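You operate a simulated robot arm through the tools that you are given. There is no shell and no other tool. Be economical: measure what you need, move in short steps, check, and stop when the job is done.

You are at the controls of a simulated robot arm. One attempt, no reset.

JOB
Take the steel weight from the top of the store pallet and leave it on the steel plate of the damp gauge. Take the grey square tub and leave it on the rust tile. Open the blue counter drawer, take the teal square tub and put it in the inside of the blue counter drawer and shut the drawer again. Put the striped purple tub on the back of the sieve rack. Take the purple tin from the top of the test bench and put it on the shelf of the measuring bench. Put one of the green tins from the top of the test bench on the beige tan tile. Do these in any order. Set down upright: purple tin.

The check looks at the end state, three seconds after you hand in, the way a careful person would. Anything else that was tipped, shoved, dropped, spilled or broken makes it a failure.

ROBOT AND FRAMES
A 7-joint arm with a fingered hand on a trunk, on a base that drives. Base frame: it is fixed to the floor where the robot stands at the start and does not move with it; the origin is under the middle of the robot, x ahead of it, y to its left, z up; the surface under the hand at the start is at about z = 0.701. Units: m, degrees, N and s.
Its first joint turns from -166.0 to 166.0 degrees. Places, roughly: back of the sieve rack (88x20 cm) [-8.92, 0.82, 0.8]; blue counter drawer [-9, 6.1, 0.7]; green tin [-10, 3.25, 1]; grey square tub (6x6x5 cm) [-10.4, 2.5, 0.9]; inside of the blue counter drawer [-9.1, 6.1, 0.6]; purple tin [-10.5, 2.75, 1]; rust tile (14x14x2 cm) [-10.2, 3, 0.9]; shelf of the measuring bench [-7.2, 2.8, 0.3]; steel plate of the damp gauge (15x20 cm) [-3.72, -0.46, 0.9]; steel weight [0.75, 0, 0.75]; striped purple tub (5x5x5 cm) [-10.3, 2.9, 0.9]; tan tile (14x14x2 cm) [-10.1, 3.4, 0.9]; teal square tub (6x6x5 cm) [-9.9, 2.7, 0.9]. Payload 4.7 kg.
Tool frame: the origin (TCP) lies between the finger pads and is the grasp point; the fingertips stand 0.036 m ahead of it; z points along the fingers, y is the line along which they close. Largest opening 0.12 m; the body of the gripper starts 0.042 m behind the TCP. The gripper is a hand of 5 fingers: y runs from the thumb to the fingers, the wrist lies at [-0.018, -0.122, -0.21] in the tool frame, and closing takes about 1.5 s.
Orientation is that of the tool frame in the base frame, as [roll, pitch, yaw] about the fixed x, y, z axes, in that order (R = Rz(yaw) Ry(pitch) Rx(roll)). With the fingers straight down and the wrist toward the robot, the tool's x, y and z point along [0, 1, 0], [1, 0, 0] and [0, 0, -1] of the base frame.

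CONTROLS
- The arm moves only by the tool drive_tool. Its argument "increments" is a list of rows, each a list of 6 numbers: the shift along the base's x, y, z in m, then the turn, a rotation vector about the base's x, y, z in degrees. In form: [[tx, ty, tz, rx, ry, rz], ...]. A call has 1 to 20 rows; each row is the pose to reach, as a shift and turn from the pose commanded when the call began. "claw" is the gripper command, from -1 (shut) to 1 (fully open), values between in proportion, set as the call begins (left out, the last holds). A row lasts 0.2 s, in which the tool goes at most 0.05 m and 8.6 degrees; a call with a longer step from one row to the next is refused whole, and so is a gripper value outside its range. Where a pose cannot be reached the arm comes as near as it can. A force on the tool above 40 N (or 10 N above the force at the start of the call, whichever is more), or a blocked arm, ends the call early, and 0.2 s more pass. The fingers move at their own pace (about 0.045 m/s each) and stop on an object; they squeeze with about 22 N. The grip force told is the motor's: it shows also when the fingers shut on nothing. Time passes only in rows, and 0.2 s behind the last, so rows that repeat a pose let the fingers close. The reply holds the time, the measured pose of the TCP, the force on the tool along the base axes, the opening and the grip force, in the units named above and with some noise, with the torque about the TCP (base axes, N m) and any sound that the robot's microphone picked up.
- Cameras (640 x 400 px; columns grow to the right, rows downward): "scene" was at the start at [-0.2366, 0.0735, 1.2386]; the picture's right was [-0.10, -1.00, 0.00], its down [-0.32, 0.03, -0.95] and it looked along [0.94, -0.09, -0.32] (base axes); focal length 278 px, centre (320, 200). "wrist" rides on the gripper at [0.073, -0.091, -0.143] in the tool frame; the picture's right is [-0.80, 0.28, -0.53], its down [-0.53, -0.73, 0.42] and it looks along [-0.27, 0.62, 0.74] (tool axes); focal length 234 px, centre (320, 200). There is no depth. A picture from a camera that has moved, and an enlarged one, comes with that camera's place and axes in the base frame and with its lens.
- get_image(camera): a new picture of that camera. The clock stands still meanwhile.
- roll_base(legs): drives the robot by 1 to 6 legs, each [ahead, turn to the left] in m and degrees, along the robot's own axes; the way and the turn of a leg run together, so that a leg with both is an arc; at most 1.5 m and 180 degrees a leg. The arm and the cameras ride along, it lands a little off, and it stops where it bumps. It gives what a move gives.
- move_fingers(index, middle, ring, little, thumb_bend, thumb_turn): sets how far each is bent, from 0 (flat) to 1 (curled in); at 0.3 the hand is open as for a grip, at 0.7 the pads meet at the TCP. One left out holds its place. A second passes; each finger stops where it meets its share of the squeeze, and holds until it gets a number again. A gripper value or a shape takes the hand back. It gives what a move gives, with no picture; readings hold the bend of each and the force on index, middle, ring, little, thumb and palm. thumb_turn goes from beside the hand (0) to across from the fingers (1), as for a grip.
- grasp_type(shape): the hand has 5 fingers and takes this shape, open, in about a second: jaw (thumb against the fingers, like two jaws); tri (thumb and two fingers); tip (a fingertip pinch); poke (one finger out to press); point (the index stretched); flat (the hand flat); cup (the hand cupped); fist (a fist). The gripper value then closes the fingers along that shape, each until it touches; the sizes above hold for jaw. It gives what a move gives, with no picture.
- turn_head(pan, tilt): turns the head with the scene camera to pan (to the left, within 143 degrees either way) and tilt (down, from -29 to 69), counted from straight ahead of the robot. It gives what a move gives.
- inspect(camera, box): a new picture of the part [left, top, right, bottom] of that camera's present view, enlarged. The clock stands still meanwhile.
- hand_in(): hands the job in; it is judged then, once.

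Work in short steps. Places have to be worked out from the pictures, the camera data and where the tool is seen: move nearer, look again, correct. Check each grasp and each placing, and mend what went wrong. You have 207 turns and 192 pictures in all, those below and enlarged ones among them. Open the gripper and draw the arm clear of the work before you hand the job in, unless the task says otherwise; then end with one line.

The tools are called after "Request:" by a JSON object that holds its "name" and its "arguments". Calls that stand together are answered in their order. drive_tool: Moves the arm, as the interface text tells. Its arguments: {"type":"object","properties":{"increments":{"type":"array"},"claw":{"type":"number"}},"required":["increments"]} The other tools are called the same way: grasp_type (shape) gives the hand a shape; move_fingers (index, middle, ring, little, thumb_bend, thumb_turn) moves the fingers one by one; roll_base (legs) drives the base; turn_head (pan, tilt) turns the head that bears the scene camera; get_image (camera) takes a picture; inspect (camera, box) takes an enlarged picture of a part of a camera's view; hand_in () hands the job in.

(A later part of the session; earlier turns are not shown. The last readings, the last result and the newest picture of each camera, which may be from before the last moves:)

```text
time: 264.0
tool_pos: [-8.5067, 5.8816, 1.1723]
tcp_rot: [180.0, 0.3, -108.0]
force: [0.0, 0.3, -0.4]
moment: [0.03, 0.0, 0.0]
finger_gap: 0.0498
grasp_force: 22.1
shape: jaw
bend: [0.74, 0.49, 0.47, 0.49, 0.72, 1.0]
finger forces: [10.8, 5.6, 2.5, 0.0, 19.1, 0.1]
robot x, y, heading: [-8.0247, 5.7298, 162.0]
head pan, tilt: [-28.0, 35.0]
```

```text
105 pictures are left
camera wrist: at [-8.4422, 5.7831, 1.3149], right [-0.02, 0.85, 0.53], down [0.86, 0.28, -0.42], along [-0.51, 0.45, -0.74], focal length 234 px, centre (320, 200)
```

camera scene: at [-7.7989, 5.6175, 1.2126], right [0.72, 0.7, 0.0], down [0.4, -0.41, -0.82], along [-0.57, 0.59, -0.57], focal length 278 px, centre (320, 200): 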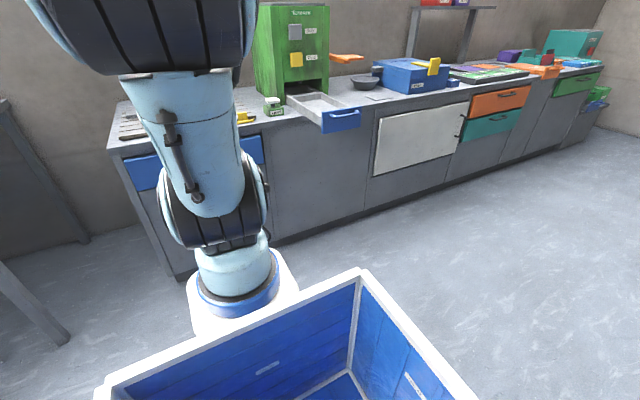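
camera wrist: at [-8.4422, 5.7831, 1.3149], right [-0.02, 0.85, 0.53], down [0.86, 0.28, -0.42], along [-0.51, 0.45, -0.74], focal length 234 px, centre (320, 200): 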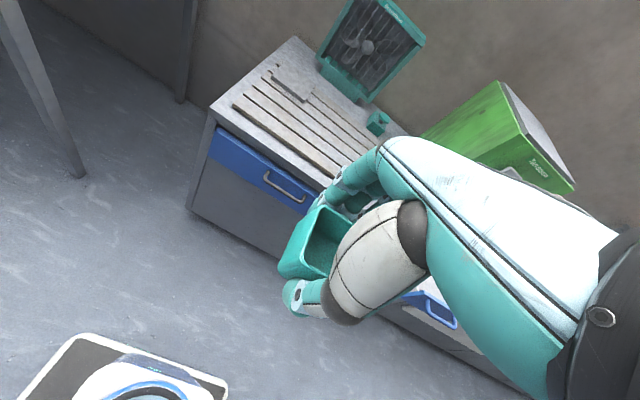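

The counter drawer's handle is near [-8.86, 6.02, 0.70]. I look closer at the handle and at the counter top for a spot to park the tub.

Request:
{"name": "inspect", "arguments": {"camera": "wrist", "box": [190, 30, 390, 230]}}

Request:
{"name": "turn_head", "arguments": {"pan": 22, "tilt": 30}}

Request:
{"name": "get_image", "arguments": {"camera": "scene"}}

```text
2.00 times, centred on (290, 130) of wrist
camera zoom: at [-8.4422, 5.7831, 1.3149], right [-0.02, 0.85, 0.53], down [0.86, 0.28, -0.42], along [-0.51, 0.45, -0.74], focal length 468 px, centre (380, 340)
```

zoom: 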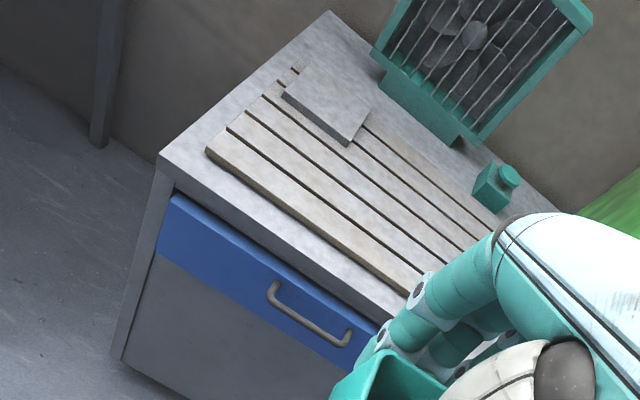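

```text
time: 265.2
tool_pos: [-8.5064, 5.8817, 1.1711]
tcp_rot: [-180.0, 0.3, -107.9]
force: [-0.4, -0.2, -0.6]
moment: [0.02, 0.01, 0.01]
finger_gap: 0.05
grasp_force: 22.2
shape: jaw
bend: [0.74, 0.49, 0.47, 0.49, 0.72, 1.0]
finger forces: [10.9, 5.6, 2.5, 0.1, 19.1, 0.0]
robot x, y, heading: [-8.0304, 5.7283, 162.0]
head pan, tilt: [22.0, 30.0]
```

```text
103 pictures are left
camera scene: at [-7.8278, 5.548, 1.2204], right [-0.07, 1.0, 0.0], down [0.5, 0.03, -0.87], along [-0.86, -0.06, -0.5], focal length 278 px, centre (320, 200)
```

scene: 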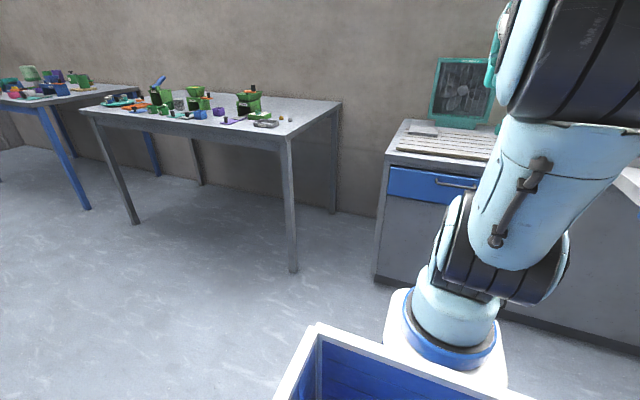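

There's a wooden slat board on the counter; I'll park the tub on it near its front-left. First roll 0.15 m closer.

Request:
{"name": "roll_base", "arguments": {"legs": [[0.15, 0]]}}

Request:
{"name": "drive_tool", "arguments": {"increments": [[-0.04, 0, 0, 0, 0, 0], [-0.08, 0, 0, 0, 0, 0], [-0.12, 0, 0, 0, 0, 0], [-0.16, 0, 0, 0, 0, 0], [-0.2, 0, 0, 0, 0, 0], [-0.24, 0, 0, 0, 0, 0], [-0.28, 0, 0, 0, 0, 0], [-0.32, 0, 0, 0, 0, 0], [-0.33, 0, -0.03, 0, 0, 0], [-0.33, 0, -0.07, 0, 0, 0], [-0.33, 0, -0.11, 0, 0, 0], [-0.33, 0, -0.15, 0, 0, 0], [-0.33, 0, -0.15, 0, 0, 0]]}}

Request:
{"name": "get_image", "arguments": {"camera": "wrist"}}

```text
time: 266.5
tool_pos: [-8.6499, 5.9292, 1.173]
tcp_rot: [-180.0, 0.4, -108.0]
force: [-0.3, -0.2, -0.7]
moment: [-0.02, 0.02, -0.01]
finger_gap: 0.0497
grasp_force: 21.2
shape: jaw
bend: [0.74, 0.49, 0.47, 0.49, 0.72, 1.0]
finger forces: [10.9, 5.7, 2.5, 0.1, 19.1, 0.0]
robot x, y, heading: [-8.1703, 5.7749, 161.9]
head pan, tilt: [22.0, 30.0]
```

```text
time: 269.3
tool_pos: [-8.98, 5.9287, 1.0213]
tcp_rot: [-180.0, 0.3, -108.0]
force: [-0.2, 0.3, -0.2]
moment: [-0.01, 0.01, -0.02]
finger_gap: 0.05
grasp_force: 22.0
shape: jaw
bend: [0.74, 0.49, 0.47, 0.49, 0.72, 1.0]
finger forces: [10.8, 5.6, 2.5, 0.1, 19.0, 0.1]
robot x, y, heading: [-8.1742, 5.7744, 162.0]
head pan, tilt: [22.0, 30.0]
```

```text
102 pictures are left
camera wrist: at [-8.916, 5.83, 1.164], right [-0.02, 0.85, 0.53], down [0.86, 0.28, -0.42], along [-0.51, 0.45, -0.74], focal length 234 px, centre (320, 200)
```

wrist: 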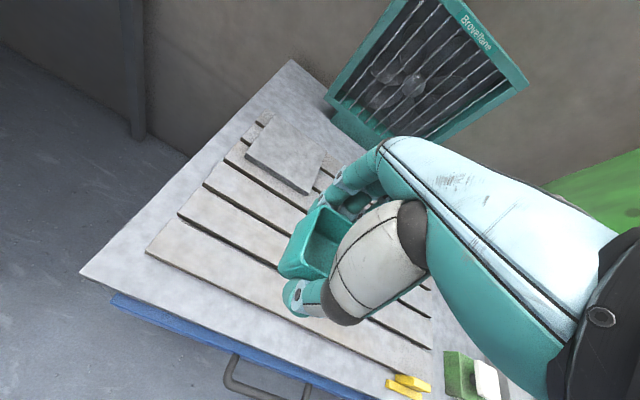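

The counter top is about z≈0.77–0.8. I lower step by step over the slats.

Request:
{"name": "drive_tool", "arguments": {"increments": [[0, 0, -0.04, 0, 0, 0], [0, 0, -0.08, 0, 0, 0], [0, 0, -0.11, 0, 0, 0], [0, 0, -0.13, 0, 0, 0], [0, 0, -0.14, 0, 0, 0], [0, 0, -0.15, 0, 0, 0]]}}

Request:
{"name": "get_image", "arguments": {"camera": "wrist"}}

```text
time: 270.7
tool_pos: [-8.9793, 5.9281, 0.8711]
tcp_rot: [-180.0, 0.3, -108.0]
force: [0.2, -0.7, -0.3]
moment: [0.0, 0.01, -0.02]
finger_gap: 0.0495
grasp_force: 21.6
shape: jaw
bend: [0.74, 0.49, 0.48, 0.49, 0.72, 1.0]
finger forces: [10.8, 5.5, 2.5, 0.0, 19.0, 0.0]
robot x, y, heading: [-8.1679, 5.7747, 162.0]
head pan, tilt: [22.0, 30.0]
```

```text
101 pictures are left
camera wrist: at [-8.9155, 5.8295, 1.0141], right [-0.02, 0.85, 0.53], down [0.86, 0.28, -0.42], along [-0.51, 0.45, -0.74], focal length 234 px, centre (320, 200)
```

wrist: 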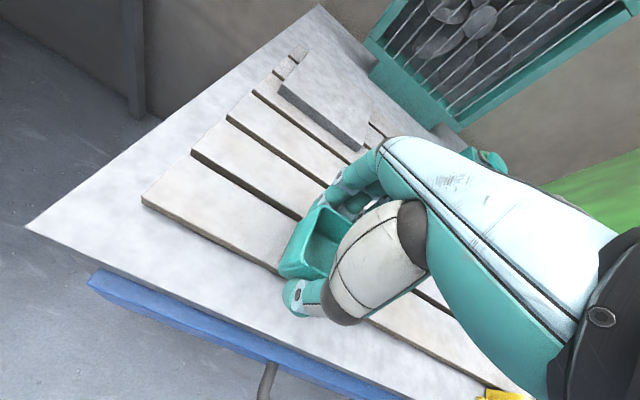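

Request:
{"name": "drive_tool", "arguments": {"increments": [[0, 0, -0.005, 0, 0, 0], [0, 0, -0.01, 0, 0, 0], [0, 0, -0.015, 0, 0, 0]]}}

Request:
{"name": "drive_tool", "arguments": {"increments": [[0, 0, -0.003, 0, 0, 0], [0, 0, -0.006, 0, 0, 0], [0, 0, -0.009, 0, 0, 0]]}}

Request:
{"name": "drive_tool", "arguments": {"increments": [[0, 0, -0.002, 0, 0, 0], [0, 0, -0.004, 0, 0, 0], [0, 0, -0.006, 0, 0, 0]]}}

```text
time: 271.5
tool_pos: [-8.9799, 5.9278, 0.859]
tcp_rot: [179.8, 0.3, -108.0]
force: [3.0, -0.3, 12.9]
moment: [0.01, -0.09, -0.02]
finger_gap: 0.0501
grasp_force: 22.6
shape: jaw
bend: [0.74, 0.49, 0.48, 0.49, 0.72, 1.0]
finger forces: [11.2, 5.8, 2.7, 0.0, 22.2, 0.0]
robot x, y, heading: [-8.1713, 5.7772, 162.0]
head pan, tilt: [22.0, 30.0]
```

```text
time: 272.2
tool_pos: [-8.9805, 5.9283, 0.858]
tcp_rot: [179.2, 0.2, -107.9]
force: [1.2, -0.5, 14.1]
moment: [-0.05, -0.2, 0.06]
finger_gap: 0.0513
grasp_force: 21.9
shape: jaw
bend: [0.74, 0.5, 0.48, 0.49, 0.72, 1.0]
finger forces: [11.3, 5.9, 2.7, 0.0, 21.6, 0.0]
robot x, y, heading: [-8.167, 5.7765, 162.0]
head pan, tilt: [22.0, 30.0]
stopped in row 3: the force on the tool passed its limit at 41 N (the readings are from after the stop); the commanded pose is now the measured one
```

```text
time: 272.9
tool_pos: [-8.9822, 5.9289, 0.8576]
tcp_rot: [178.7, 0.0, -108.0]
force: [2.7, 0.0, 14.2]
moment: [-0.04, -0.17, 0.02]
finger_gap: 0.0517
grasp_force: 21.8
shape: jaw
bend: [0.74, 0.5, 0.48, 0.49, 0.72, 1.0]
finger forces: [11.3, 5.7, 2.8, 0.1, 21.7, 0.1]
robot x, y, heading: [-8.1679, 5.7801, 161.9]
head pan, tilt: [22.0, 30.0]
stopped in row 3: the force on the tool passed its limit at 41 N (the readings are from after the stop); the commanded pose is now the measured one
```

Contact was at 0.859 (board top ≈0.817). I ease up, release and rise.

Request:
{"name": "drive_tool", "arguments": {"increments": [[0, 0, 0.002, 0, 0, 0], [0, 0, 0.003, 0, 0, 0], [0, 0, 0.003, 0, 0, 0], [0, 0, 0.003, 0, 0, 0], [0, 0, 0.003, 0, 0, 0], [0, 0, 0.003, 0, 0, 0], [0, 0, 0.003, 0, 0, 0]], "claw": 1}}

Request:
{"name": "drive_tool", "arguments": {"increments": [[0, 0, 0.02, 0, 0, 0], [0, 0, 0.05, 0, 0, 0], [0, 0, 0.1, 0, 0, 0], [0, 0, 0.15, 0, 0, 0], [0, 0, 0.2, 0, 0, 0]]}}

Request:
{"name": "get_image", "arguments": {"camera": "wrist"}}

```text
time: 274.5
tool_pos: [-8.9823, 5.9291, 0.8592]
tcp_rot: [179.0, 0.0, -108.0]
force: [-0.2, 0.0, -0.1]
moment: [0.01, -0.04, 0.0]
finger_gap: 0.1196
grasp_force: 0.0
shape: jaw
bend: [0.3, 0.3, 0.3, 0.3, 0.3, 0.98]
finger forces: [0.1, 0.0, 0.1, 0.0, 0.0, 0.1]
robot x, y, heading: [-8.1725, 5.7749, 162.0]
head pan, tilt: [22.0, 30.0]
```

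```text
time: 275.7
tool_pos: [-8.9835, 5.9281, 1.0574]
tcp_rot: [179.2, 0.0, -108.0]
force: [0.0, -0.3, -0.9]
moment: [0.0, -0.03, 0.01]
finger_gap: 0.1197
grasp_force: 0.0
shape: jaw
bend: [0.3, 0.3, 0.3, 0.3, 0.3, 0.98]
finger forces: [0.0, 0.0, 0.1, 0.0, 0.0, 0.1]
robot x, y, heading: [-8.1707, 5.7815, 162.2]
head pan, tilt: [22.0, 30.0]
```

```text
100 pictures are left
camera wrist: at [-8.9173, 5.8299, 1.1992], right [-0.01, 0.85, 0.53], down [0.85, 0.28, -0.44], along [-0.52, 0.45, -0.73], focal length 234 px, centre (320, 200)
```

wrist: 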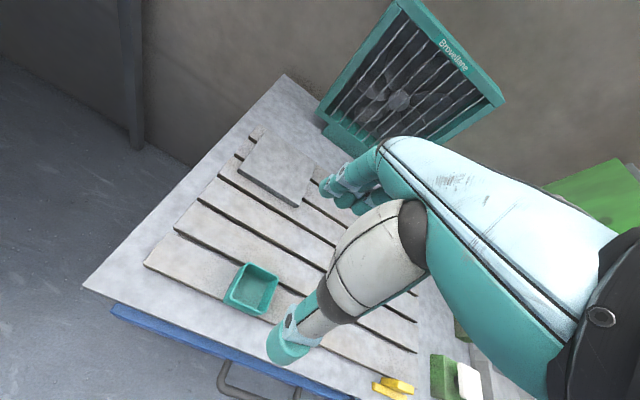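

The tub is parked flat. I draw the hand back to view the handle.

Request:
{"name": "drive_tool", "arguments": {"increments": [[0.04, -0.013, 0, 0, 0, 0], [0.08, -0.026, 0, 0, 0, 0], [0.12, -0.039, 0, 0, 0, 0], [0.16, -0.052, 0, 0, 0, 0], [0.2, -0.065, 0, 0, 0, 0], [0.24, -0.078, 0, 0, 0, 0], [0.285, -0.093, 0, 0, 0, 0], [0.285, -0.093, -0.04, 0, 0, 0], [0.285, -0.093, -0.06, 0, 0, 0]]}}

Request:
{"name": "get_image", "arguments": {"camera": "wrist"}}

Request:
{"name": "turn_head", "arguments": {"pan": 14, "tilt": 25}}

Request:
{"name": "get_image", "arguments": {"camera": "scene"}}

```text
time: 277.7
tool_pos: [-8.6968, 5.8348, 0.998]
tcp_rot: [179.0, 0.1, -108.0]
force: [-0.1, 0.4, -0.1]
moment: [0.03, 0.01, 0.0]
finger_gap: 0.1199
grasp_force: 0.1
shape: jaw
bend: [0.3, 0.3, 0.3, 0.3, 0.3, 0.98]
finger forces: [0.1, 0.0, 0.0, 0.0, 0.0, 0.0]
robot x, y, heading: [-8.1702, 5.7752, 161.9]
head pan, tilt: [22.0, 30.0]
```

```text
99 pictures are left
camera wrist: at [-8.6305, 5.7369, 1.1394], right [-0.01, 0.85, 0.53], down [0.85, 0.28, -0.44], along [-0.52, 0.45, -0.73], focal length 234 px, centre (320, 200)
```

wrist: 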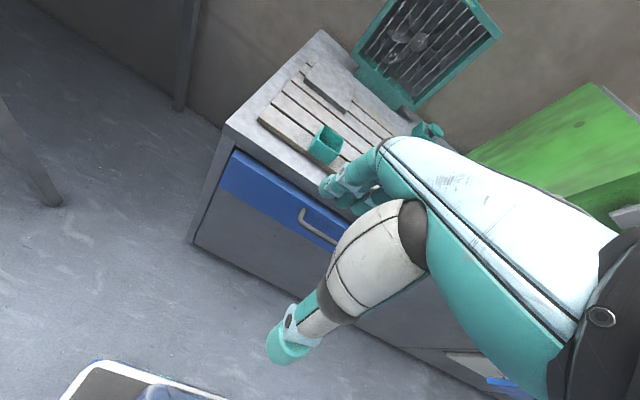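

```text
time: 278.4
tool_pos: [-8.6973, 5.836, 0.9972]
tcp_rot: [179.0, 0.0, -107.9]
force: [-0.3, 0.8, 0.1]
moment: [0.0, -0.01, 0.0]
finger_gap: 0.1199
grasp_force: 0.1
shape: jaw
bend: [0.3, 0.3, 0.3, 0.3, 0.3, 0.98]
finger forces: [0.1, 0.0, 0.0, 0.0, 0.0, 0.1]
robot x, y, heading: [-8.1717, 5.7741, 162.2]
head pan, tilt: [14.0, 25.0]
```

```text
98 pictures are left
camera scene: at [-7.9726, 5.6068, 1.2283], right [0.07, 1.0, 0.0], down [0.42, -0.03, -0.91], along [-0.9, 0.06, -0.42], focal length 278 px, centre (320, 200)
```

scene: 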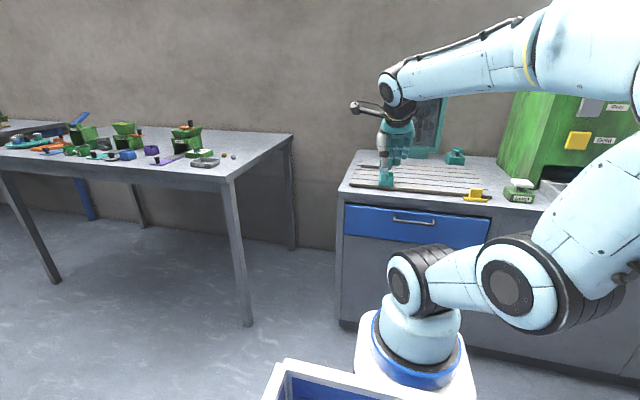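

Triangulating gives the handle bar at ≈[-8.812, 5.996, 0.751], counter edge about 4 cm behind it. I place the hand, fingers down, so the fingers can pass behind the bar.

Request:
{"name": "drive_tool", "arguments": {"increments": [[-0.02, 0.037, 0, -0.3, -0.95, -0.7], [-0.041, 0.074, 0, -0.3, -0.95, -0.7], [-0.062, 0.111, 0, -0.3, -0.95, -0.7], [-0.083, 0.148, 0, -0.3, -0.95, -0.7], [-0.083, 0.148, -0.04, -0.3, -0.95, -0.7], [-0.083, 0.148, -0.08, -0.3, -0.95, -0.7], [-0.083, 0.148, -0.115, -0.3, -0.95, -0.7], [-0.083, 0.148, -0.115, -0.3, -0.95, -0.7]], "claw": 1}}

Request:
{"name": "get_image", "arguments": {"camera": "wrist"}}

Request:
{"name": "inspect", "arguments": {"camera": "scene", "box": [340, 130, 500, 260]}}

```text
time: 280.2
tool_pos: [-8.7812, 5.983, 0.8838]
tcp_rot: [180.0, 0.0, -108.7]
force: [0.0, -0.4, 0.1]
moment: [-0.05, 0.01, 0.02]
finger_gap: 0.1197
grasp_force: 0.0
shape: jaw
bend: [0.3, 0.3, 0.3, 0.3, 0.3, 0.98]
finger forces: [0.0, 0.0, 0.1, 0.1, 0.1, 0.1]
robot x, y, heading: [-8.1739, 5.7737, 162.1]
head pan, tilt: [14.0, 25.0]
```

```text
97 pictures are left
camera wrist: at [-8.7184, 5.8844, 1.0262], right [-0.01, 0.85, 0.53], down [0.86, 0.27, -0.42], along [-0.5, 0.45, -0.74], focal length 234 px, centre (320, 200)
```

wrist: 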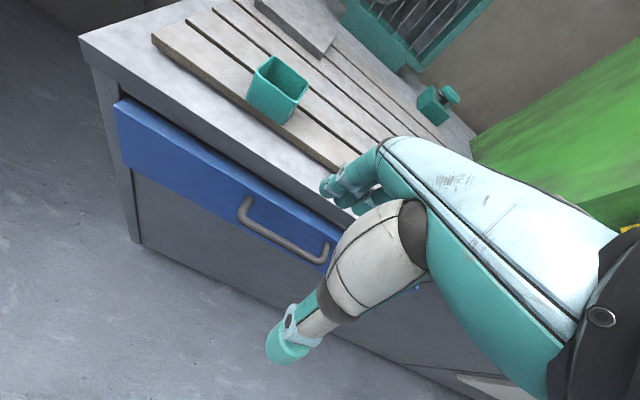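

```text
3.08 times, centred on (420, 195) of scene
camera zoom: at [-7.9726, 5.6069, 1.2284], right [0.07, 1.0, 0.0], down [0.42, -0.03, -0.91], along [-0.9, 0.06, -0.42], focal length 856 px, centre (12, 215)
```

zoom: 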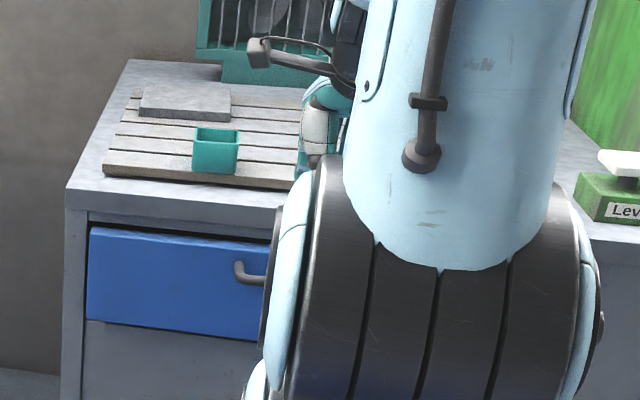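

The bar sits about 2 cm off the drawer front at u≈10.281. I fine-align the finger row with that gap and descend to just above the bar for a check.

Request:
{"name": "drive_tool", "arguments": {"increments": [[0.004, -0.007, -0.02, 0, 0, 0], [0.004, -0.007, -0.05, 0, 0, 0], [0.004, -0.007, -0.075, 0, 0, 0], [0.004, -0.007, -0.075, 0, 0, 0]]}}

Request:
{"name": "get_image", "arguments": {"camera": "wrist"}}

Request:
{"name": "inspect", "arguments": {"camera": "wrist", "box": [250, 120, 410, 280]}}

```text
time: 281.2
tool_pos: [-8.7775, 5.9764, 0.8084]
tcp_rot: [-180.0, 0.0, -108.7]
force: [-0.3, -0.2, 0.2]
moment: [0.02, 0.01, -0.01]
finger_gap: 0.12
grasp_force: 0.1
shape: jaw
bend: [0.3, 0.3, 0.3, 0.3, 0.3, 0.98]
finger forces: [0.1, 0.1, 0.0, 0.0, 0.1, 0.1]
robot x, y, heading: [-8.1673, 5.7742, 162.1]
head pan, tilt: [14.0, 25.0]
```

```text
95 pictures are left
camera wrist: at [-8.7143, 5.8776, 0.9515], right [-0.01, 0.85, 0.53], down [0.86, 0.27, -0.42], along [-0.5, 0.45, -0.74], focal length 234 px, centre (320, 200)
```

wrist: 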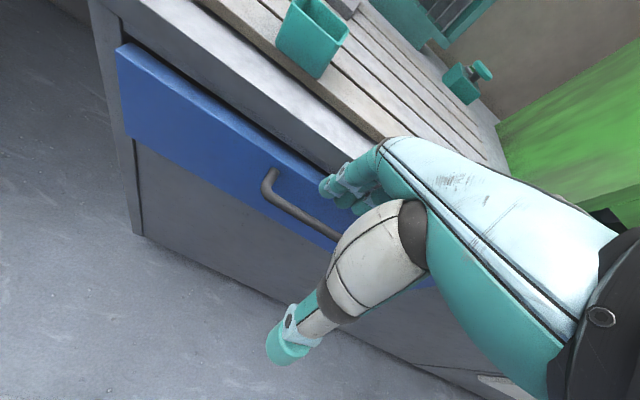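

```text
2.50 times, centred on (330, 200) of wrist
camera zoom: at [-8.7143, 5.8776, 0.9515], right [-0.01, 0.85, 0.53], down [0.86, 0.27, -0.42], along [-0.5, 0.45, -0.74], focal length 585 px, centre (295, 200)
```

zoom: 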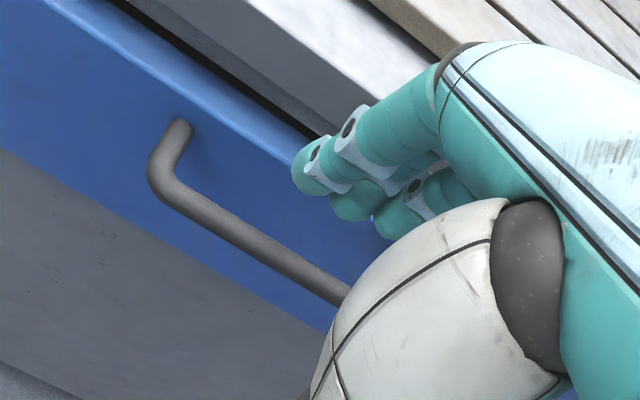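

The index looks ~1.5 cm too deep and the finger row a bit too far right. I shift back and left, keep height, and look again.

Request:
{"name": "drive_tool", "arguments": {"increments": [[0.0084, -0.022, 0, 0, 0, 0], [0.0084, -0.022, -0.012, 0, 0, 0], [0.0084, -0.022, -0.012, 0, 0, 0]]}}

Request:
{"name": "inspect", "arguments": {"camera": "wrist", "box": [250, 120, 410, 280]}}

```text
time: 282.0
tool_pos: [-8.7681, 5.9552, 0.796]
tcp_rot: [179.9, 0.2, -108.7]
force: [-0.6, -0.2, 0.0]
moment: [0.01, 0.0, 0.01]
finger_gap: 0.1198
grasp_force: 0.1
shape: jaw
bend: [0.3, 0.3, 0.3, 0.3, 0.3, 0.98]
finger forces: [0.0, 0.1, 0.0, 0.0, 0.1, 0.0]
robot x, y, heading: [-8.1722, 5.7738, 162.0]
head pan, tilt: [14.0, 25.0]
```

```text
2.50 times, centred on (330, 200) of wrist
camera zoom: at [-8.7058, 5.856, 0.9398], right [-0.01, 0.85, 0.53], down [0.86, 0.27, -0.42], along [-0.5, 0.45, -0.74], focal length 585 px, centre (295, 200)
```

zoom: 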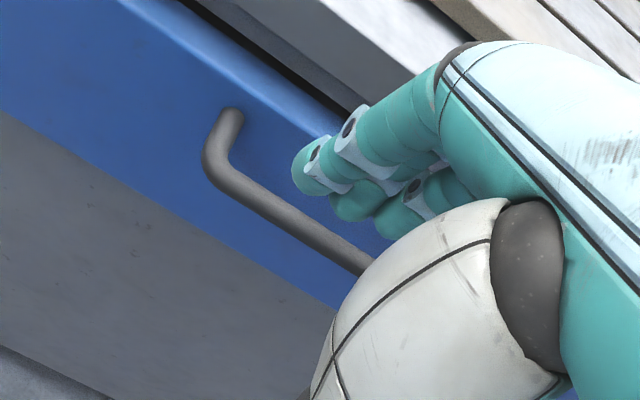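

Recomputing the tip ray, the fingertip is at u≈10.282, directly over the bar; it needs +1.4 cm. I shift in and descend slowly behind the bar.

Request:
{"name": "drive_tool", "arguments": {"increments": [[-0.0133, 0.0045, 0.006, 0, 0, 0], [-0.0133, 0.0045, 0, 0, 0, 0], [-0.0133, 0.0045, -0.008, 0, 0, 0], [-0.0133, 0.0045, -0.014, 0, 0, 0]]}}

Request:
{"name": "inspect", "arguments": {"camera": "wrist", "box": [250, 120, 410, 280]}}

```text
time: 283.0
tool_pos: [-8.7826, 5.9595, 0.7835]
tcp_rot: [-179.9, 0.1, -108.6]
force: [0.0, -0.4, 0.3]
moment: [0.01, 0.03, -0.01]
finger_gap: 0.1198
grasp_force: 0.0
shape: jaw
bend: [0.3, 0.3, 0.3, 0.3, 0.3, 0.98]
finger forces: [0.1, 0.1, 0.0, 0.0, 0.0, 0.0]
robot x, y, heading: [-8.1694, 5.7727, 162.2]
head pan, tilt: [14.0, 25.0]
```

```text
2.50 times, centred on (330, 200) of wrist
camera zoom: at [-8.7188, 5.8608, 0.9256], right [-0.01, 0.85, 0.53], down [0.86, 0.27, -0.42], along [-0.5, 0.45, -0.74], focal length 585 px, centre (295, 200)
```

zoom: 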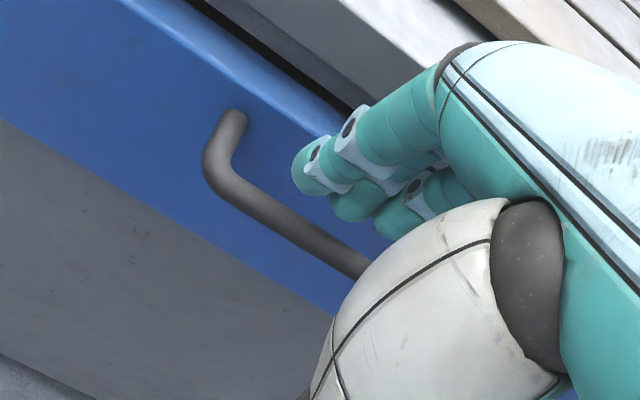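

No contact; the tips seem to be entering behind the bar. Down another 2 cm.

Request:
{"name": "drive_tool", "arguments": {"increments": [[0, 0, -0.006, 0, 0, 0], [0, 0, -0.012, 0, 0, 0], [0, 0, -0.018, 0, 0, 0], [0, 0, -0.018, 0, 0, 0]]}}

Request:
{"name": "inspect", "arguments": {"camera": "wrist", "box": [250, 120, 410, 280]}}

```text
time: 284.0
tool_pos: [-8.781, 5.9598, 0.7645]
tcp_rot: [-180.0, 0.0, -108.7]
force: [0.6, -0.3, 0.3]
moment: [0.06, 0.02, -0.02]
finger_gap: 0.1199
grasp_force: 0.1
shape: jaw
bend: [0.3, 0.3, 0.3, 0.3, 0.3, 0.98]
finger forces: [0.0, 0.4, 0.1, 0.1, 0.0, 0.0]
robot x, y, heading: [-8.1689, 5.7766, 162.0]
head pan, tilt: [14.0, 25.0]
```

```text
2.50 times, centred on (330, 200) of wrist
camera zoom: at [-8.7185, 5.8606, 0.9078], right [-0.01, 0.85, 0.53], down [0.86, 0.27, -0.42], along [-0.5, 0.45, -0.74], focal length 585 px, centre (295, 200)
```

zoom: 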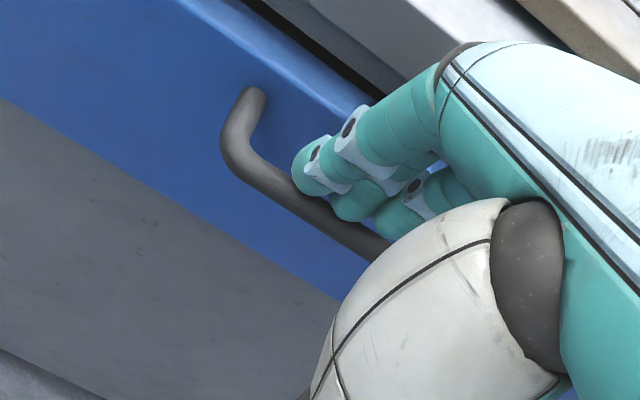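

I zoom in on the fingertip and bar to see which is in front.

Request:
{"name": "inspect", "arguments": {"camera": "wrist", "box": [300, 165, 380, 235]}}

```text
5.71 times, centred on (340, 200) of wrist
camera zoom: at [-8.7185, 5.8606, 0.9078], right [-0.01, 0.85, 0.53], down [0.86, 0.27, -0.42], along [-0.5, 0.45, -0.74], focal length 1338 px, centre (206, 200)
```

zoom: 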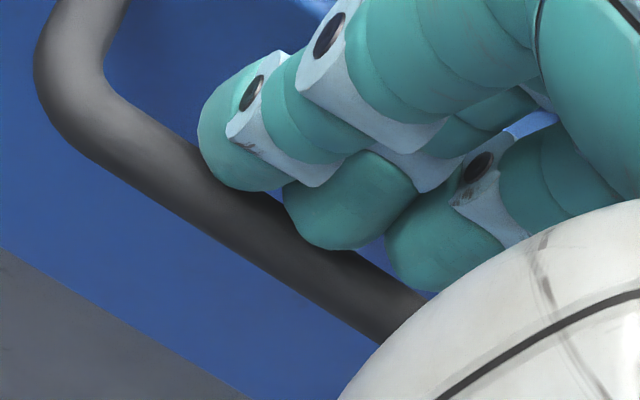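

The fingers overlap the bar in view, so the tips are probably right on top of it. I probe by descending 4 mm.

Request:
{"name": "drive_tool", "arguments": {"increments": [[0, 0, -0.002, 0, 0, 0], [0, 0, -0.004, 0, 0, 0]]}}

```text
time: 284.6
tool_pos: [-8.7814, 5.959, 0.7611]
tcp_rot: [179.9, 0.0, -108.7]
force: [1.9, -0.3, 10.4]
moment: [0.31, 0.63, -0.04]
finger_gap: 0.1193
grasp_force: 0.0
shape: jaw
bend: [0.3, 0.3, 0.3, 0.3, 0.3, 0.98]
finger forces: [3.3, 6.9, 0.1, 0.1, 0.1, 0.0]
robot x, y, heading: [-8.1712, 5.7712, 161.9]
head pan, tilt: [14.0, 25.0]
```

Contact confirmed: bar top at z≈0.727, u≈10.293, and the counter edge prevents going straight down behind it. I'll tilt the hand 40° so the fingers reach over the bar at a slant; first back off and tilt.

Request:
{"name": "drive_tool", "arguments": {"increments": [[0, 0, 0.03, 0, 0, 0], [0.03, -0.01, 0.05, 0, 0, 0], [0.065, -0.022, 0.07, 0, 0, 0], [0.076, -0.026, 0.07, 2.56, 7.58, 0], [0.076, -0.026, 0.07, 5.12, 15.16, 0], [0.076, -0.026, 0.07, 7.68, 22.74, 0], [0.076, -0.026, 0.07, 10.24, 30.32, 0], [0.076, -0.026, 0.07, 12.8, 37.9, 0], [0.076, -0.026, 0.07, 12.8, 37.9, 0]]}}

Request:
{"name": "get_image", "arguments": {"camera": "wrist"}}

```text
time: 286.6
tool_pos: [-8.7132, 5.9351, 0.8387]
tcp_rot: [139.1, 0.0, -108.7]
force: [-1.0, 0.1, -0.3]
moment: [0.0, 0.01, 0.03]
finger_gap: 0.1197
grasp_force: 0.1
shape: jaw
bend: [0.3, 0.3, 0.3, 0.3, 0.3, 0.98]
finger forces: [0.0, 0.1, 0.0, 0.0, 0.0, 0.1]
out of reach, approached as far as the arm can: row 8, 9
robot x, y, heading: [-8.1705, 5.7749, 161.8]
head pan, tilt: [14.0, 25.0]
```

```text
89 pictures are left
camera wrist: at [-8.5822, 5.8138, 0.8879], right [0.38, 0.72, 0.58], down [0.43, 0.41, -0.8], along [-0.82, 0.56, -0.15], focal length 234 px, centre (320, 200)
```

wrist: 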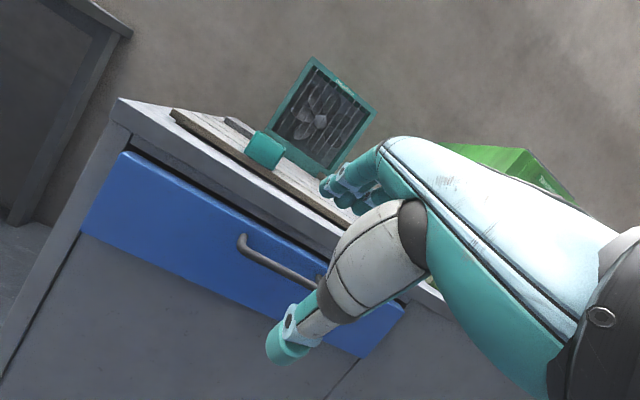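

The tilt of 41° is nearly fully reached and the low view gives the bar at z≈0.73, u≈10.29. I move to the pre-grasp point in front of the bar.

Request:
{"name": "drive_tool", "arguments": {"increments": [[-0.013, 0.005, -0.03, 0, 0, 0], [-0.026, 0.01, -0.06, 0, 0, 0], [-0.039, 0.015, -0.09, 0, 0, 0], [-0.039, 0.015, -0.09, 0, 0, 0]]}}

Request:
{"name": "get_image", "arguments": {"camera": "wrist"}}

```text
time: 287.8
tool_pos: [-8.7655, 5.9547, 0.7711]
tcp_rot: [136.6, -0.1, -108.7]
force: [-0.6, -0.4, 0.7]
moment: [0.0, -0.04, 0.01]
finger_gap: 0.1199
grasp_force: 0.0
shape: jaw
bend: [0.3, 0.3, 0.3, 0.3, 0.3, 0.98]
finger forces: [0.0, 0.0, 0.0, 0.0, 0.0, 0.0]
robot x, y, heading: [-8.1705, 5.7774, 162.1]
head pan, tilt: [14.0, 25.0]
stopped in row 4: the arm was blocked; the commanded pose is now the measured one
```

```text
88 pictures are left
camera wrist: at [-8.6334, 5.8328, 0.8132], right [0.41, 0.71, 0.57], down [0.4, 0.43, -0.81], along [-0.82, 0.56, -0.11], focal length 234 px, centre (320, 200)
```

wrist: 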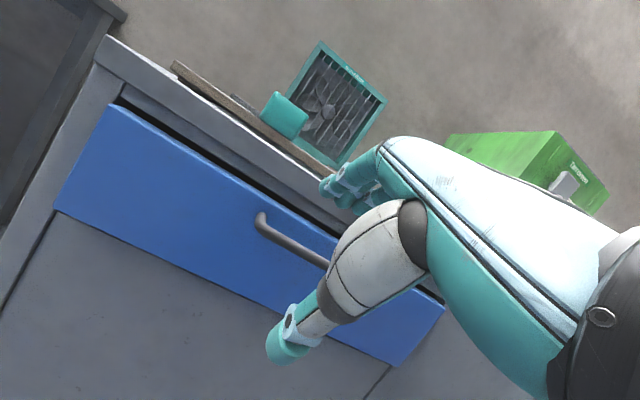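

The folded arm is at a limit. I raise a bit and roll back 0.15 m for a better posture.

Request:
{"name": "drive_tool", "arguments": {"increments": [[0.01, -0.003, 0.03, 0, 0, 0], [0.02, -0.006, 0.07, 0, 0, 0]]}}

Request:
{"name": "roll_base", "arguments": {"legs": [[-0.17, 0]]}}

```text
time: 288.4
tool_pos: [-8.744, 5.9471, 0.8405]
tcp_rot: [136.9, -0.1, -108.6]
force: [-0.8, 0.0, 0.2]
moment: [0.0, -0.02, 0.02]
finger_gap: 0.1198
grasp_force: 0.0
shape: jaw
bend: [0.3, 0.3, 0.3, 0.3, 0.3, 0.98]
finger forces: [0.1, 0.1, 0.0, 0.0, 0.0, 0.1]
robot x, y, heading: [-8.1691, 5.7743, 161.9]
head pan, tilt: [14.0, 25.0]
```

```text
time: 289.9
tool_pos: [-8.5811, 5.8965, 0.8393]
tcp_rot: [136.9, 0.1, -108.9]
force: [-0.5, 0.4, 0.3]
moment: [-0.02, -0.01, -0.02]
finger_gap: 0.1197
grasp_force: 0.0
shape: jaw
bend: [0.3, 0.3, 0.3, 0.3, 0.3, 0.98]
finger forces: [0.0, 0.1, 0.1, 0.1, 0.1, 0.1]
robot x, y, heading: [-8.0106, 5.7245, 161.8]
head pan, tilt: [14.0, 25.0]
```

Request:
{"name": "drive_tool", "arguments": {"increments": [[-0.043, 0.013, -0.01, 0, 0, 0], [-0.086, 0.026, -0.02, 0, 0, 0], [-0.129, 0.04, -0.04, 0, 0, 0], [-0.153, 0.048, -0.06, 0, 0, 0], [-0.17, 0.053, -0.093, 0, 0, 0], [-0.17, 0.053, -0.093, 0, 0, 0]]}}

Request:
{"name": "get_image", "arguments": {"camera": "wrist"}}

Request:
{"name": "get_image", "arguments": {"camera": "scene"}}

```text
time: 291.3
tool_pos: [-8.7516, 5.9488, 0.7459]
tcp_rot: [137.0, 0.0, -108.8]
force: [-0.1, 0.0, -0.1]
moment: [-0.04, 0.01, 0.02]
finger_gap: 0.12
grasp_force: 0.1
shape: jaw
bend: [0.3, 0.3, 0.3, 0.3, 0.3, 0.98]
finger forces: [0.1, 0.0, 0.1, 0.0, 0.1, 0.1]
robot x, y, heading: [-8.0045, 5.7212, 161.8]
head pan, tilt: [14.0, 25.0]
```

```text
87 pictures are left
camera wrist: at [-8.6205, 5.8257, 0.7884], right [0.41, 0.71, 0.57], down [0.4, 0.42, -0.81], along [-0.82, 0.56, -0.11], focal length 234 px, centre (320, 200)
```

wrist: 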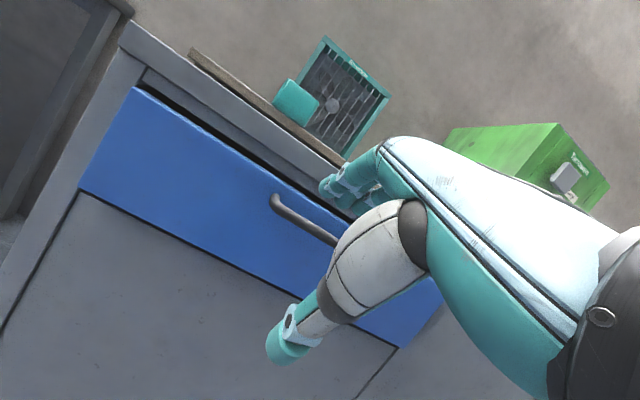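

```text
86 pictures are left
camera scene: at [-7.8097, 5.5536, 1.2284], right [0.07, 1.0, 0.0], down [0.42, -0.03, -0.91], along [-0.9, 0.06, -0.42], focal length 278 px, centre (320, 200)
```

scene: 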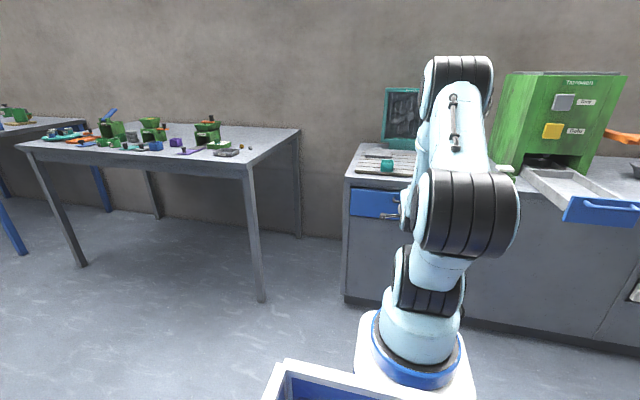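

Pre-grasp reached. I advance along the finger direction in small steps over the bar.

Request:
{"name": "drive_tool", "arguments": {"increments": [[-0.01, 0.0033, -0.011, 0, 0, 0], [-0.02, 0.0066, -0.022, 0, 0, 0], [-0.028, 0.0095, -0.032, 0, 0, 0]]}}

Request:
{"name": "inspect", "arguments": {"camera": "wrist", "box": [250, 130, 410, 270]}}

```text
time: 292.1
tool_pos: [-8.7809, 5.9583, 0.7146]
tcp_rot: [136.9, 0.0, -108.8]
force: [-0.2, -0.1, 0.7]
moment: [0.01, 0.0, -0.01]
finger_gap: 0.12
grasp_force: 0.0
shape: jaw
bend: [0.3, 0.3, 0.3, 0.3, 0.3, 0.98]
finger forces: [0.0, 0.0, 0.1, 0.1, 0.0, 0.0]
robot x, y, heading: [-8.0077, 5.72, 162.1]
head pan, tilt: [14.0, 25.0]
```

```text
2.86 times, centred on (330, 200) of wrist
camera zoom: at [-8.648, 5.8357, 0.7568], right [0.41, 0.71, 0.57], down [0.4, 0.42, -0.81], along [-0.82, 0.56, -0.11], focal length 669 px, centre (291, 200)
```

zoom: 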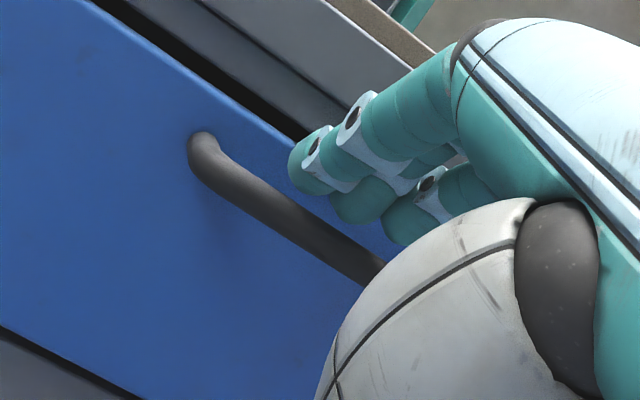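

Request:
{"name": "drive_tool", "arguments": {"increments": [[-0.006, 0.002, -0.006, 0, 0, 0], [-0.011, 0.004, -0.012, 0, 0, 0]]}}

Request:
{"name": "inspect", "arguments": {"camera": "wrist", "box": [250, 130, 410, 270]}}

```text
time: 292.7
tool_pos: [-8.7914, 5.9623, 0.7033]
tcp_rot: [136.9, 0.0, -108.8]
force: [0.0, -0.3, 2.0]
moment: [0.01, 0.1, 0.02]
finger_gap: 0.1198
grasp_force: 0.1
shape: jaw
bend: [0.3, 0.3, 0.3, 0.3, 0.3, 0.98]
finger forces: [1.3, 0.1, 0.1, 0.0, 0.0, 0.1]
robot x, y, heading: [-8.0078, 5.7251, 161.8]
head pan, tilt: [14.0, 25.0]
```

```text
2.86 times, centred on (330, 200) of wrist
camera zoom: at [-8.6596, 5.8399, 0.7453], right [0.41, 0.71, 0.57], down [0.4, 0.42, -0.81], along [-0.82, 0.56, -0.11], focal length 669 px, centre (291, 200)
```

zoom: 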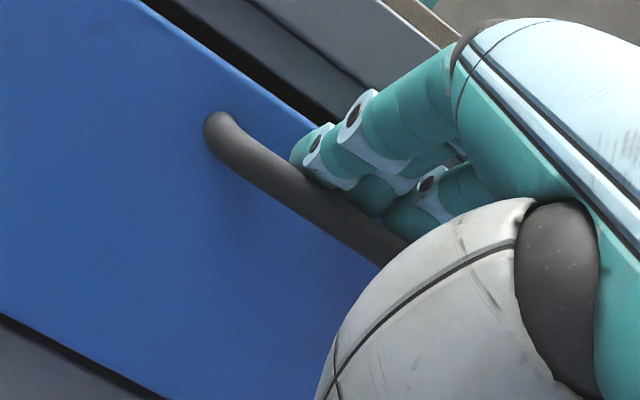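

Now the bar hides the fingertips – the fingers are behind it. I close the hand on the bar.

Request:
{"name": "drive_tool", "arguments": {"increments": [[0, 0, 0, 0, 0, 0], [0, 0, 0, 0, 0, 0], [0, 0, 0, 0, 0, 0], [0, 0, 0, 0, 0, 0], [0, 0, 0, 0, 0, 0], [0, 0, 0, 0, 0, 0], [0, 0, 0, 0, 0, 0], [0, 0, 0, 0, 0, 0]], "claw": -1}}

Request:
{"name": "get_image", "arguments": {"camera": "wrist"}}

```text
time: 294.5
tool_pos: [-8.7929, 5.9632, 0.7062]
tcp_rot: [136.5, 0.0, -108.8]
force: [-2.5, 1.1, 13.6]
moment: [0.17, 0.7, 0.03]
finger_gap: 0.0483
grasp_force: 21.4
shape: jaw
bend: [0.34, 0.33, 0.31, 0.32, 0.64, 1.0]
finger forces: [8.7, 2.5, 1.4, 0.0, 0.1, 0.0]
robot x, y, heading: [-8.005, 5.7224, 161.8]
head pan, tilt: [14.0, 25.0]
```

```text
83 pictures are left
camera wrist: at [-8.6603, 5.8401, 0.7471], right [0.41, 0.71, 0.57], down [0.4, 0.43, -0.81], along [-0.82, 0.56, -0.11], focal length 234 px, centre (320, 200)
```

wrist: 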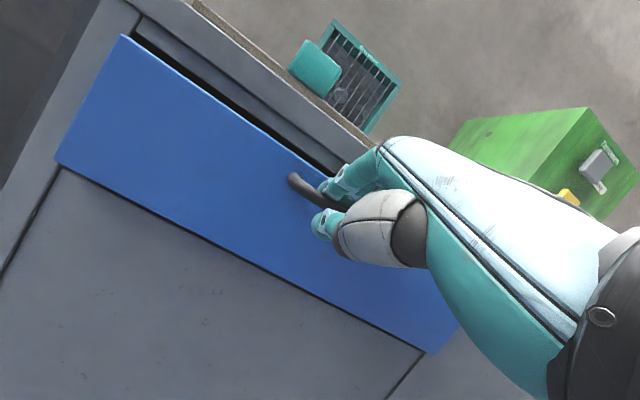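

The fingers hook behind the bar. I pull by rolling back 0.06 m first and check.

Request:
{"name": "roll_base", "arguments": {"legs": [[-0.06, 0]]}}

Request:
{"name": "get_image", "arguments": {"camera": "wrist"}}

```text
time: 295.5
tool_pos: [-8.7338, 5.9437, 0.7039]
tcp_rot: [136.9, 0.1, -108.9]
force: [-1.3, -0.2, 13.4]
moment: [0.18, 0.67, 0.1]
finger_gap: 0.046
grasp_force: 22.1
shape: jaw
bend: [0.34, 0.35, 0.32, 0.32, 0.64, 1.0]
finger forces: [12.7, 0.8, 1.8, 0.0, 0.0, 0.1]
robot x, y, heading: [-7.9494, 5.7056, 161.9]
head pan, tilt: [14.0, 25.0]
```

```text
82 pictures are left
camera wrist: at [-8.6015, 5.821, 0.7454], right [0.41, 0.71, 0.57], down [0.4, 0.42, -0.81], along [-0.82, 0.56, -0.11], focal length 234 px, centre (320, 200)
```

wrist: 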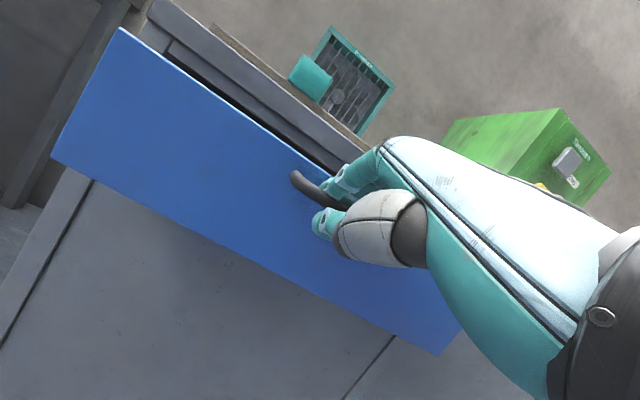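

The drawer is sliding out. I pull another 0.2 m.

Request:
{"name": "roll_base", "arguments": {"legs": [[-0.2, 0]]}}

Request:
{"name": "get_image", "arguments": {"camera": "wrist"}}

Request:
{"name": "get_image", "arguments": {"camera": "scene"}}

```text
time: 297.1
tool_pos: [-8.5425, 5.8819, 0.7028]
tcp_rot: [136.8, 0.0, -108.9]
force: [-1.0, -1.3, 15.0]
moment: [0.16, 0.65, 0.13]
finger_gap: 0.0457
grasp_force: 21.8
shape: jaw
bend: [0.34, 0.35, 0.32, 0.32, 0.64, 1.0]
finger forces: [12.7, 0.6, 1.2, 0.0, 0.1, 0.0]
robot x, y, heading: [-7.7573, 5.6422, 161.8]
head pan, tilt: [14.0, 25.0]
```

```text
81 pictures are left
camera wrist: at [-8.4106, 5.7592, 0.7456], right [0.41, 0.71, 0.57], down [0.4, 0.42, -0.81], along [-0.82, 0.56, -0.11], focal length 234 px, centre (320, 200)
```

wrist: 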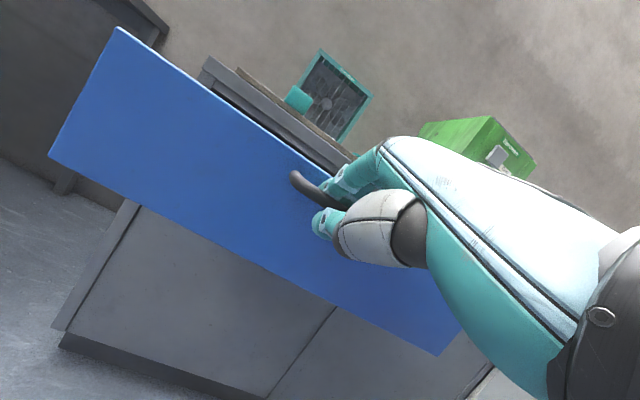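

```text
80 pictures are left
camera scene: at [-7.5608, 5.472, 1.2283], right [0.07, 1.0, 0.0], down [0.42, -0.03, -0.91], along [-0.9, 0.07, -0.42], focal length 278 px, centre (320, 200)
```

scene: 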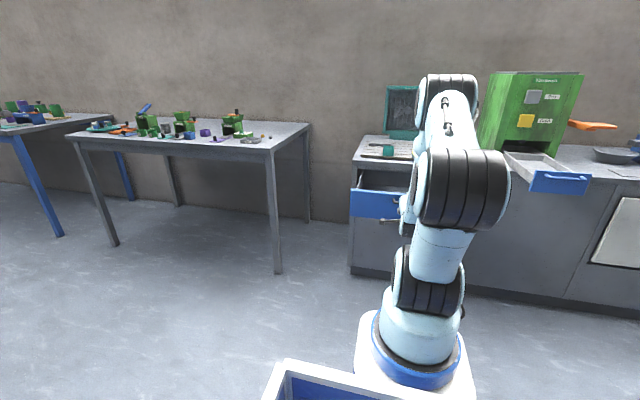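

Open by ~26 cm. I pull 5 cm more for hand room, then release.

Request:
{"name": "roll_base", "arguments": {"legs": [[-0.05, 0]]}}

Request:
{"name": "drive_tool", "arguments": {"increments": [[0, 0, 0, 0, 0, 0], [0, 0, 0, 0, 0, 0], [0, 0, 0, 0, 0, 0], [0, 0, 0, 0, 0, 0], [0, 0, 0, 0, 0, 0], [0, 0, 0, 0, 0, 0], [0, 0, 0, 0, 0, 0]], "claw": 1}}

```text
time: 298.0
tool_pos: [-8.4953, 5.8671, 0.7041]
tcp_rot: [136.7, 0.0, -108.9]
force: [-11.4, 1.9, 9.2]
moment: [0.07, 0.17, 0.1]
finger_gap: 0.0466
grasp_force: 22.7
shape: jaw
bend: [0.34, 0.35, 0.32, 0.32, 0.64, 1.0]
finger forces: [10.7, 1.4, 2.5, 0.0, 0.1, 0.1]
robot x, y, heading: [-7.7136, 5.6262, 161.9]
head pan, tilt: [14.0, 25.0]
```

```text
time: 299.6
tool_pos: [-8.4952, 5.8664, 0.7047]
tcp_rot: [136.6, 0.1, -109.0]
force: [0.3, 0.2, -0.2]
moment: [0.01, 0.02, -0.02]
finger_gap: 0.1196
grasp_force: 0.0
shape: jaw
bend: [0.3, 0.3, 0.3, 0.3, 0.3, 0.98]
finger forces: [0.1, 0.0, 0.1, 0.0, 0.0, 0.1]
robot x, y, heading: [-7.7089, 5.6241, 161.9]
head pan, tilt: [14.0, 25.0]
```

Released. I withdraw along the finger direction, then lift and turn the hand straight down.

Request:
{"name": "drive_tool", "arguments": {"increments": [[0.02, -0.007, 0.02, 0, 0, 0], [0.04, -0.014, 0.043, 0, 0, 0], [0.055, -0.019, 0.075, 0, 0, 0], [0.055, -0.019, 0.12, 0, 0, 0], [0.055, -0.019, 0.165, -2.3, -6.8, 0], [0.055, -0.019, 0.21, -4.6, -13.6, 0], [0.055, -0.019, 0.25, -6.9, -20.4, 0], [0.055, -0.019, 0.29, -9.2, -27.2, 0], [0.055, -0.019, 0.32, -11.5, -34.2, 0], [0.055, -0.019, 0.34, -13.9, -41, 0], [0.055, -0.019, 0.34, -13.9, -41, 0]]}}

Request:
{"name": "get_image", "arguments": {"camera": "wrist"}}

```text
time: 302.0
tool_pos: [-8.4417, 5.848, 1.044]
tcp_rot: [-179.9, 0.1, -108.9]
force: [0.6, -0.3, 0.7]
moment: [0.02, 0.02, 0.01]
finger_gap: 0.12
grasp_force: 0.2
shape: jaw
bend: [0.3, 0.3, 0.3, 0.3, 0.3, 0.98]
finger forces: [0.0, 0.1, 0.0, 0.0, 0.0, 0.0]
robot x, y, heading: [-7.7108, 5.6252, 161.6]
head pan, tilt: [14.0, 25.0]
```

```text
79 pictures are left
camera wrist: at [-8.379, 5.7485, 1.1876], right [-0.01, 0.85, 0.53], down [0.87, 0.27, -0.42], along [-0.5, 0.45, -0.74], focal length 234 px, centre (320, 200)
```

wrist: 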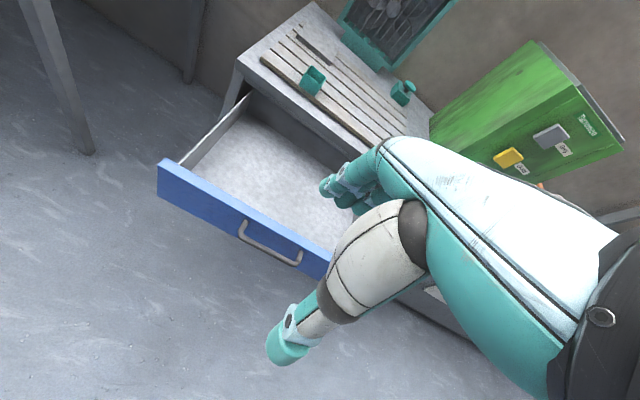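

Drawer is open. I raise slightly and roll forward 0.42 m to reach the parked tub and drawer.

Request:
{"name": "roll_base", "arguments": {"legs": [[0.42, 0]]}}

Request:
{"name": "get_image", "arguments": {"camera": "wrist"}}

```text
time: 304.6
tool_pos: [-8.8399, 5.9794, 1.0446]
tcp_rot: [180.0, 0.1, -108.9]
force: [-0.1, 0.3, -0.5]
moment: [-0.01, -0.03, 0.01]
finger_gap: 0.1199
grasp_force: 0.1
shape: jaw
bend: [0.3, 0.3, 0.3, 0.3, 0.3, 0.98]
finger forces: [0.1, 0.0, 0.0, 0.0, 0.0, 0.1]
robot x, y, heading: [-8.1133, 5.7556, 161.7]
head pan, tilt: [14.0, 25.0]
```

```text
78 pictures are left
camera wrist: at [-8.7782, 5.8804, 1.1873], right [0.0, 0.85, 0.53], down [0.87, 0.27, -0.42], along [-0.5, 0.45, -0.74], focal length 234 px, centre (320, 200)
```

wrist: 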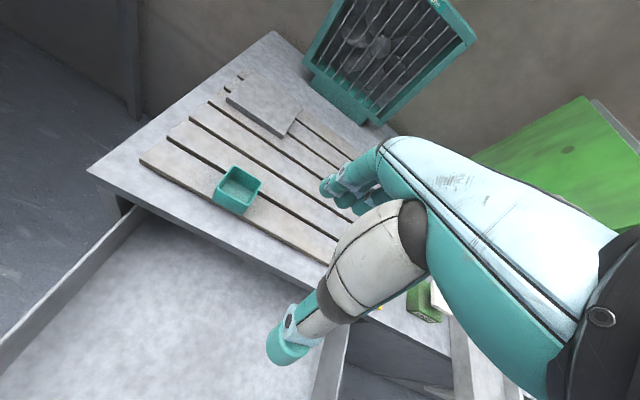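

Tub rim reads [-8.97, 5.931]. I move above it and check.

Request:
{"name": "drive_tool", "arguments": {"increments": [[-0.044, -0.016, 0, 0, 0, 0], [-0.088, -0.032, 0, 0, 0, 0], [-0.132, -0.048, 0, 0, 0, 0], [-0.132, -0.048, -0.04, 0, 0, 0], [-0.132, -0.048, -0.08, 0, 0, 0], [-0.132, -0.048, -0.11, 0, 0, 0], [-0.132, -0.048, -0.11, 0, 0, 0]]}}

Request:
{"name": "get_image", "arguments": {"camera": "wrist"}}

```text
time: 306.2
tool_pos: [-8.9734, 5.9315, 0.9319]
tcp_rot: [-180.0, 0.0, -108.8]
force: [0.1, -0.1, -0.7]
moment: [-0.01, -0.01, 0.03]
finger_gap: 0.1203
grasp_force: 0.0
shape: jaw
bend: [0.3, 0.3, 0.3, 0.3, 0.3, 0.98]
finger forces: [0.0, 0.0, 0.1, 0.0, 0.1, 0.0]
robot x, y, heading: [-8.1115, 5.7531, 161.5]
head pan, tilt: [14.0, 25.0]
```

```text
77 pictures are left
camera wrist: at [-8.9104, 5.8323, 1.0757], right [0.0, 0.85, 0.53], down [0.87, 0.27, -0.42], along [-0.5, 0.45, -0.74], focal length 234 px, centre (320, 200)
```

wrist: 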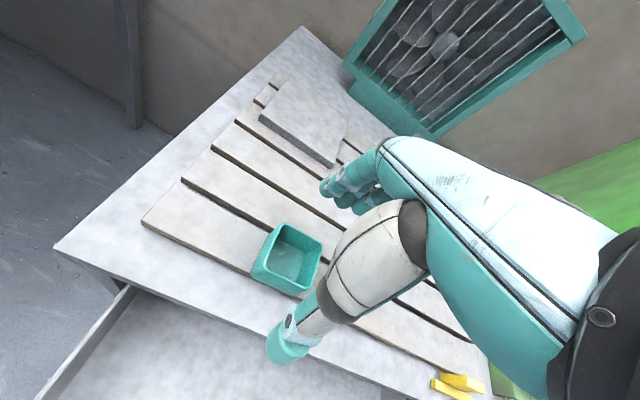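

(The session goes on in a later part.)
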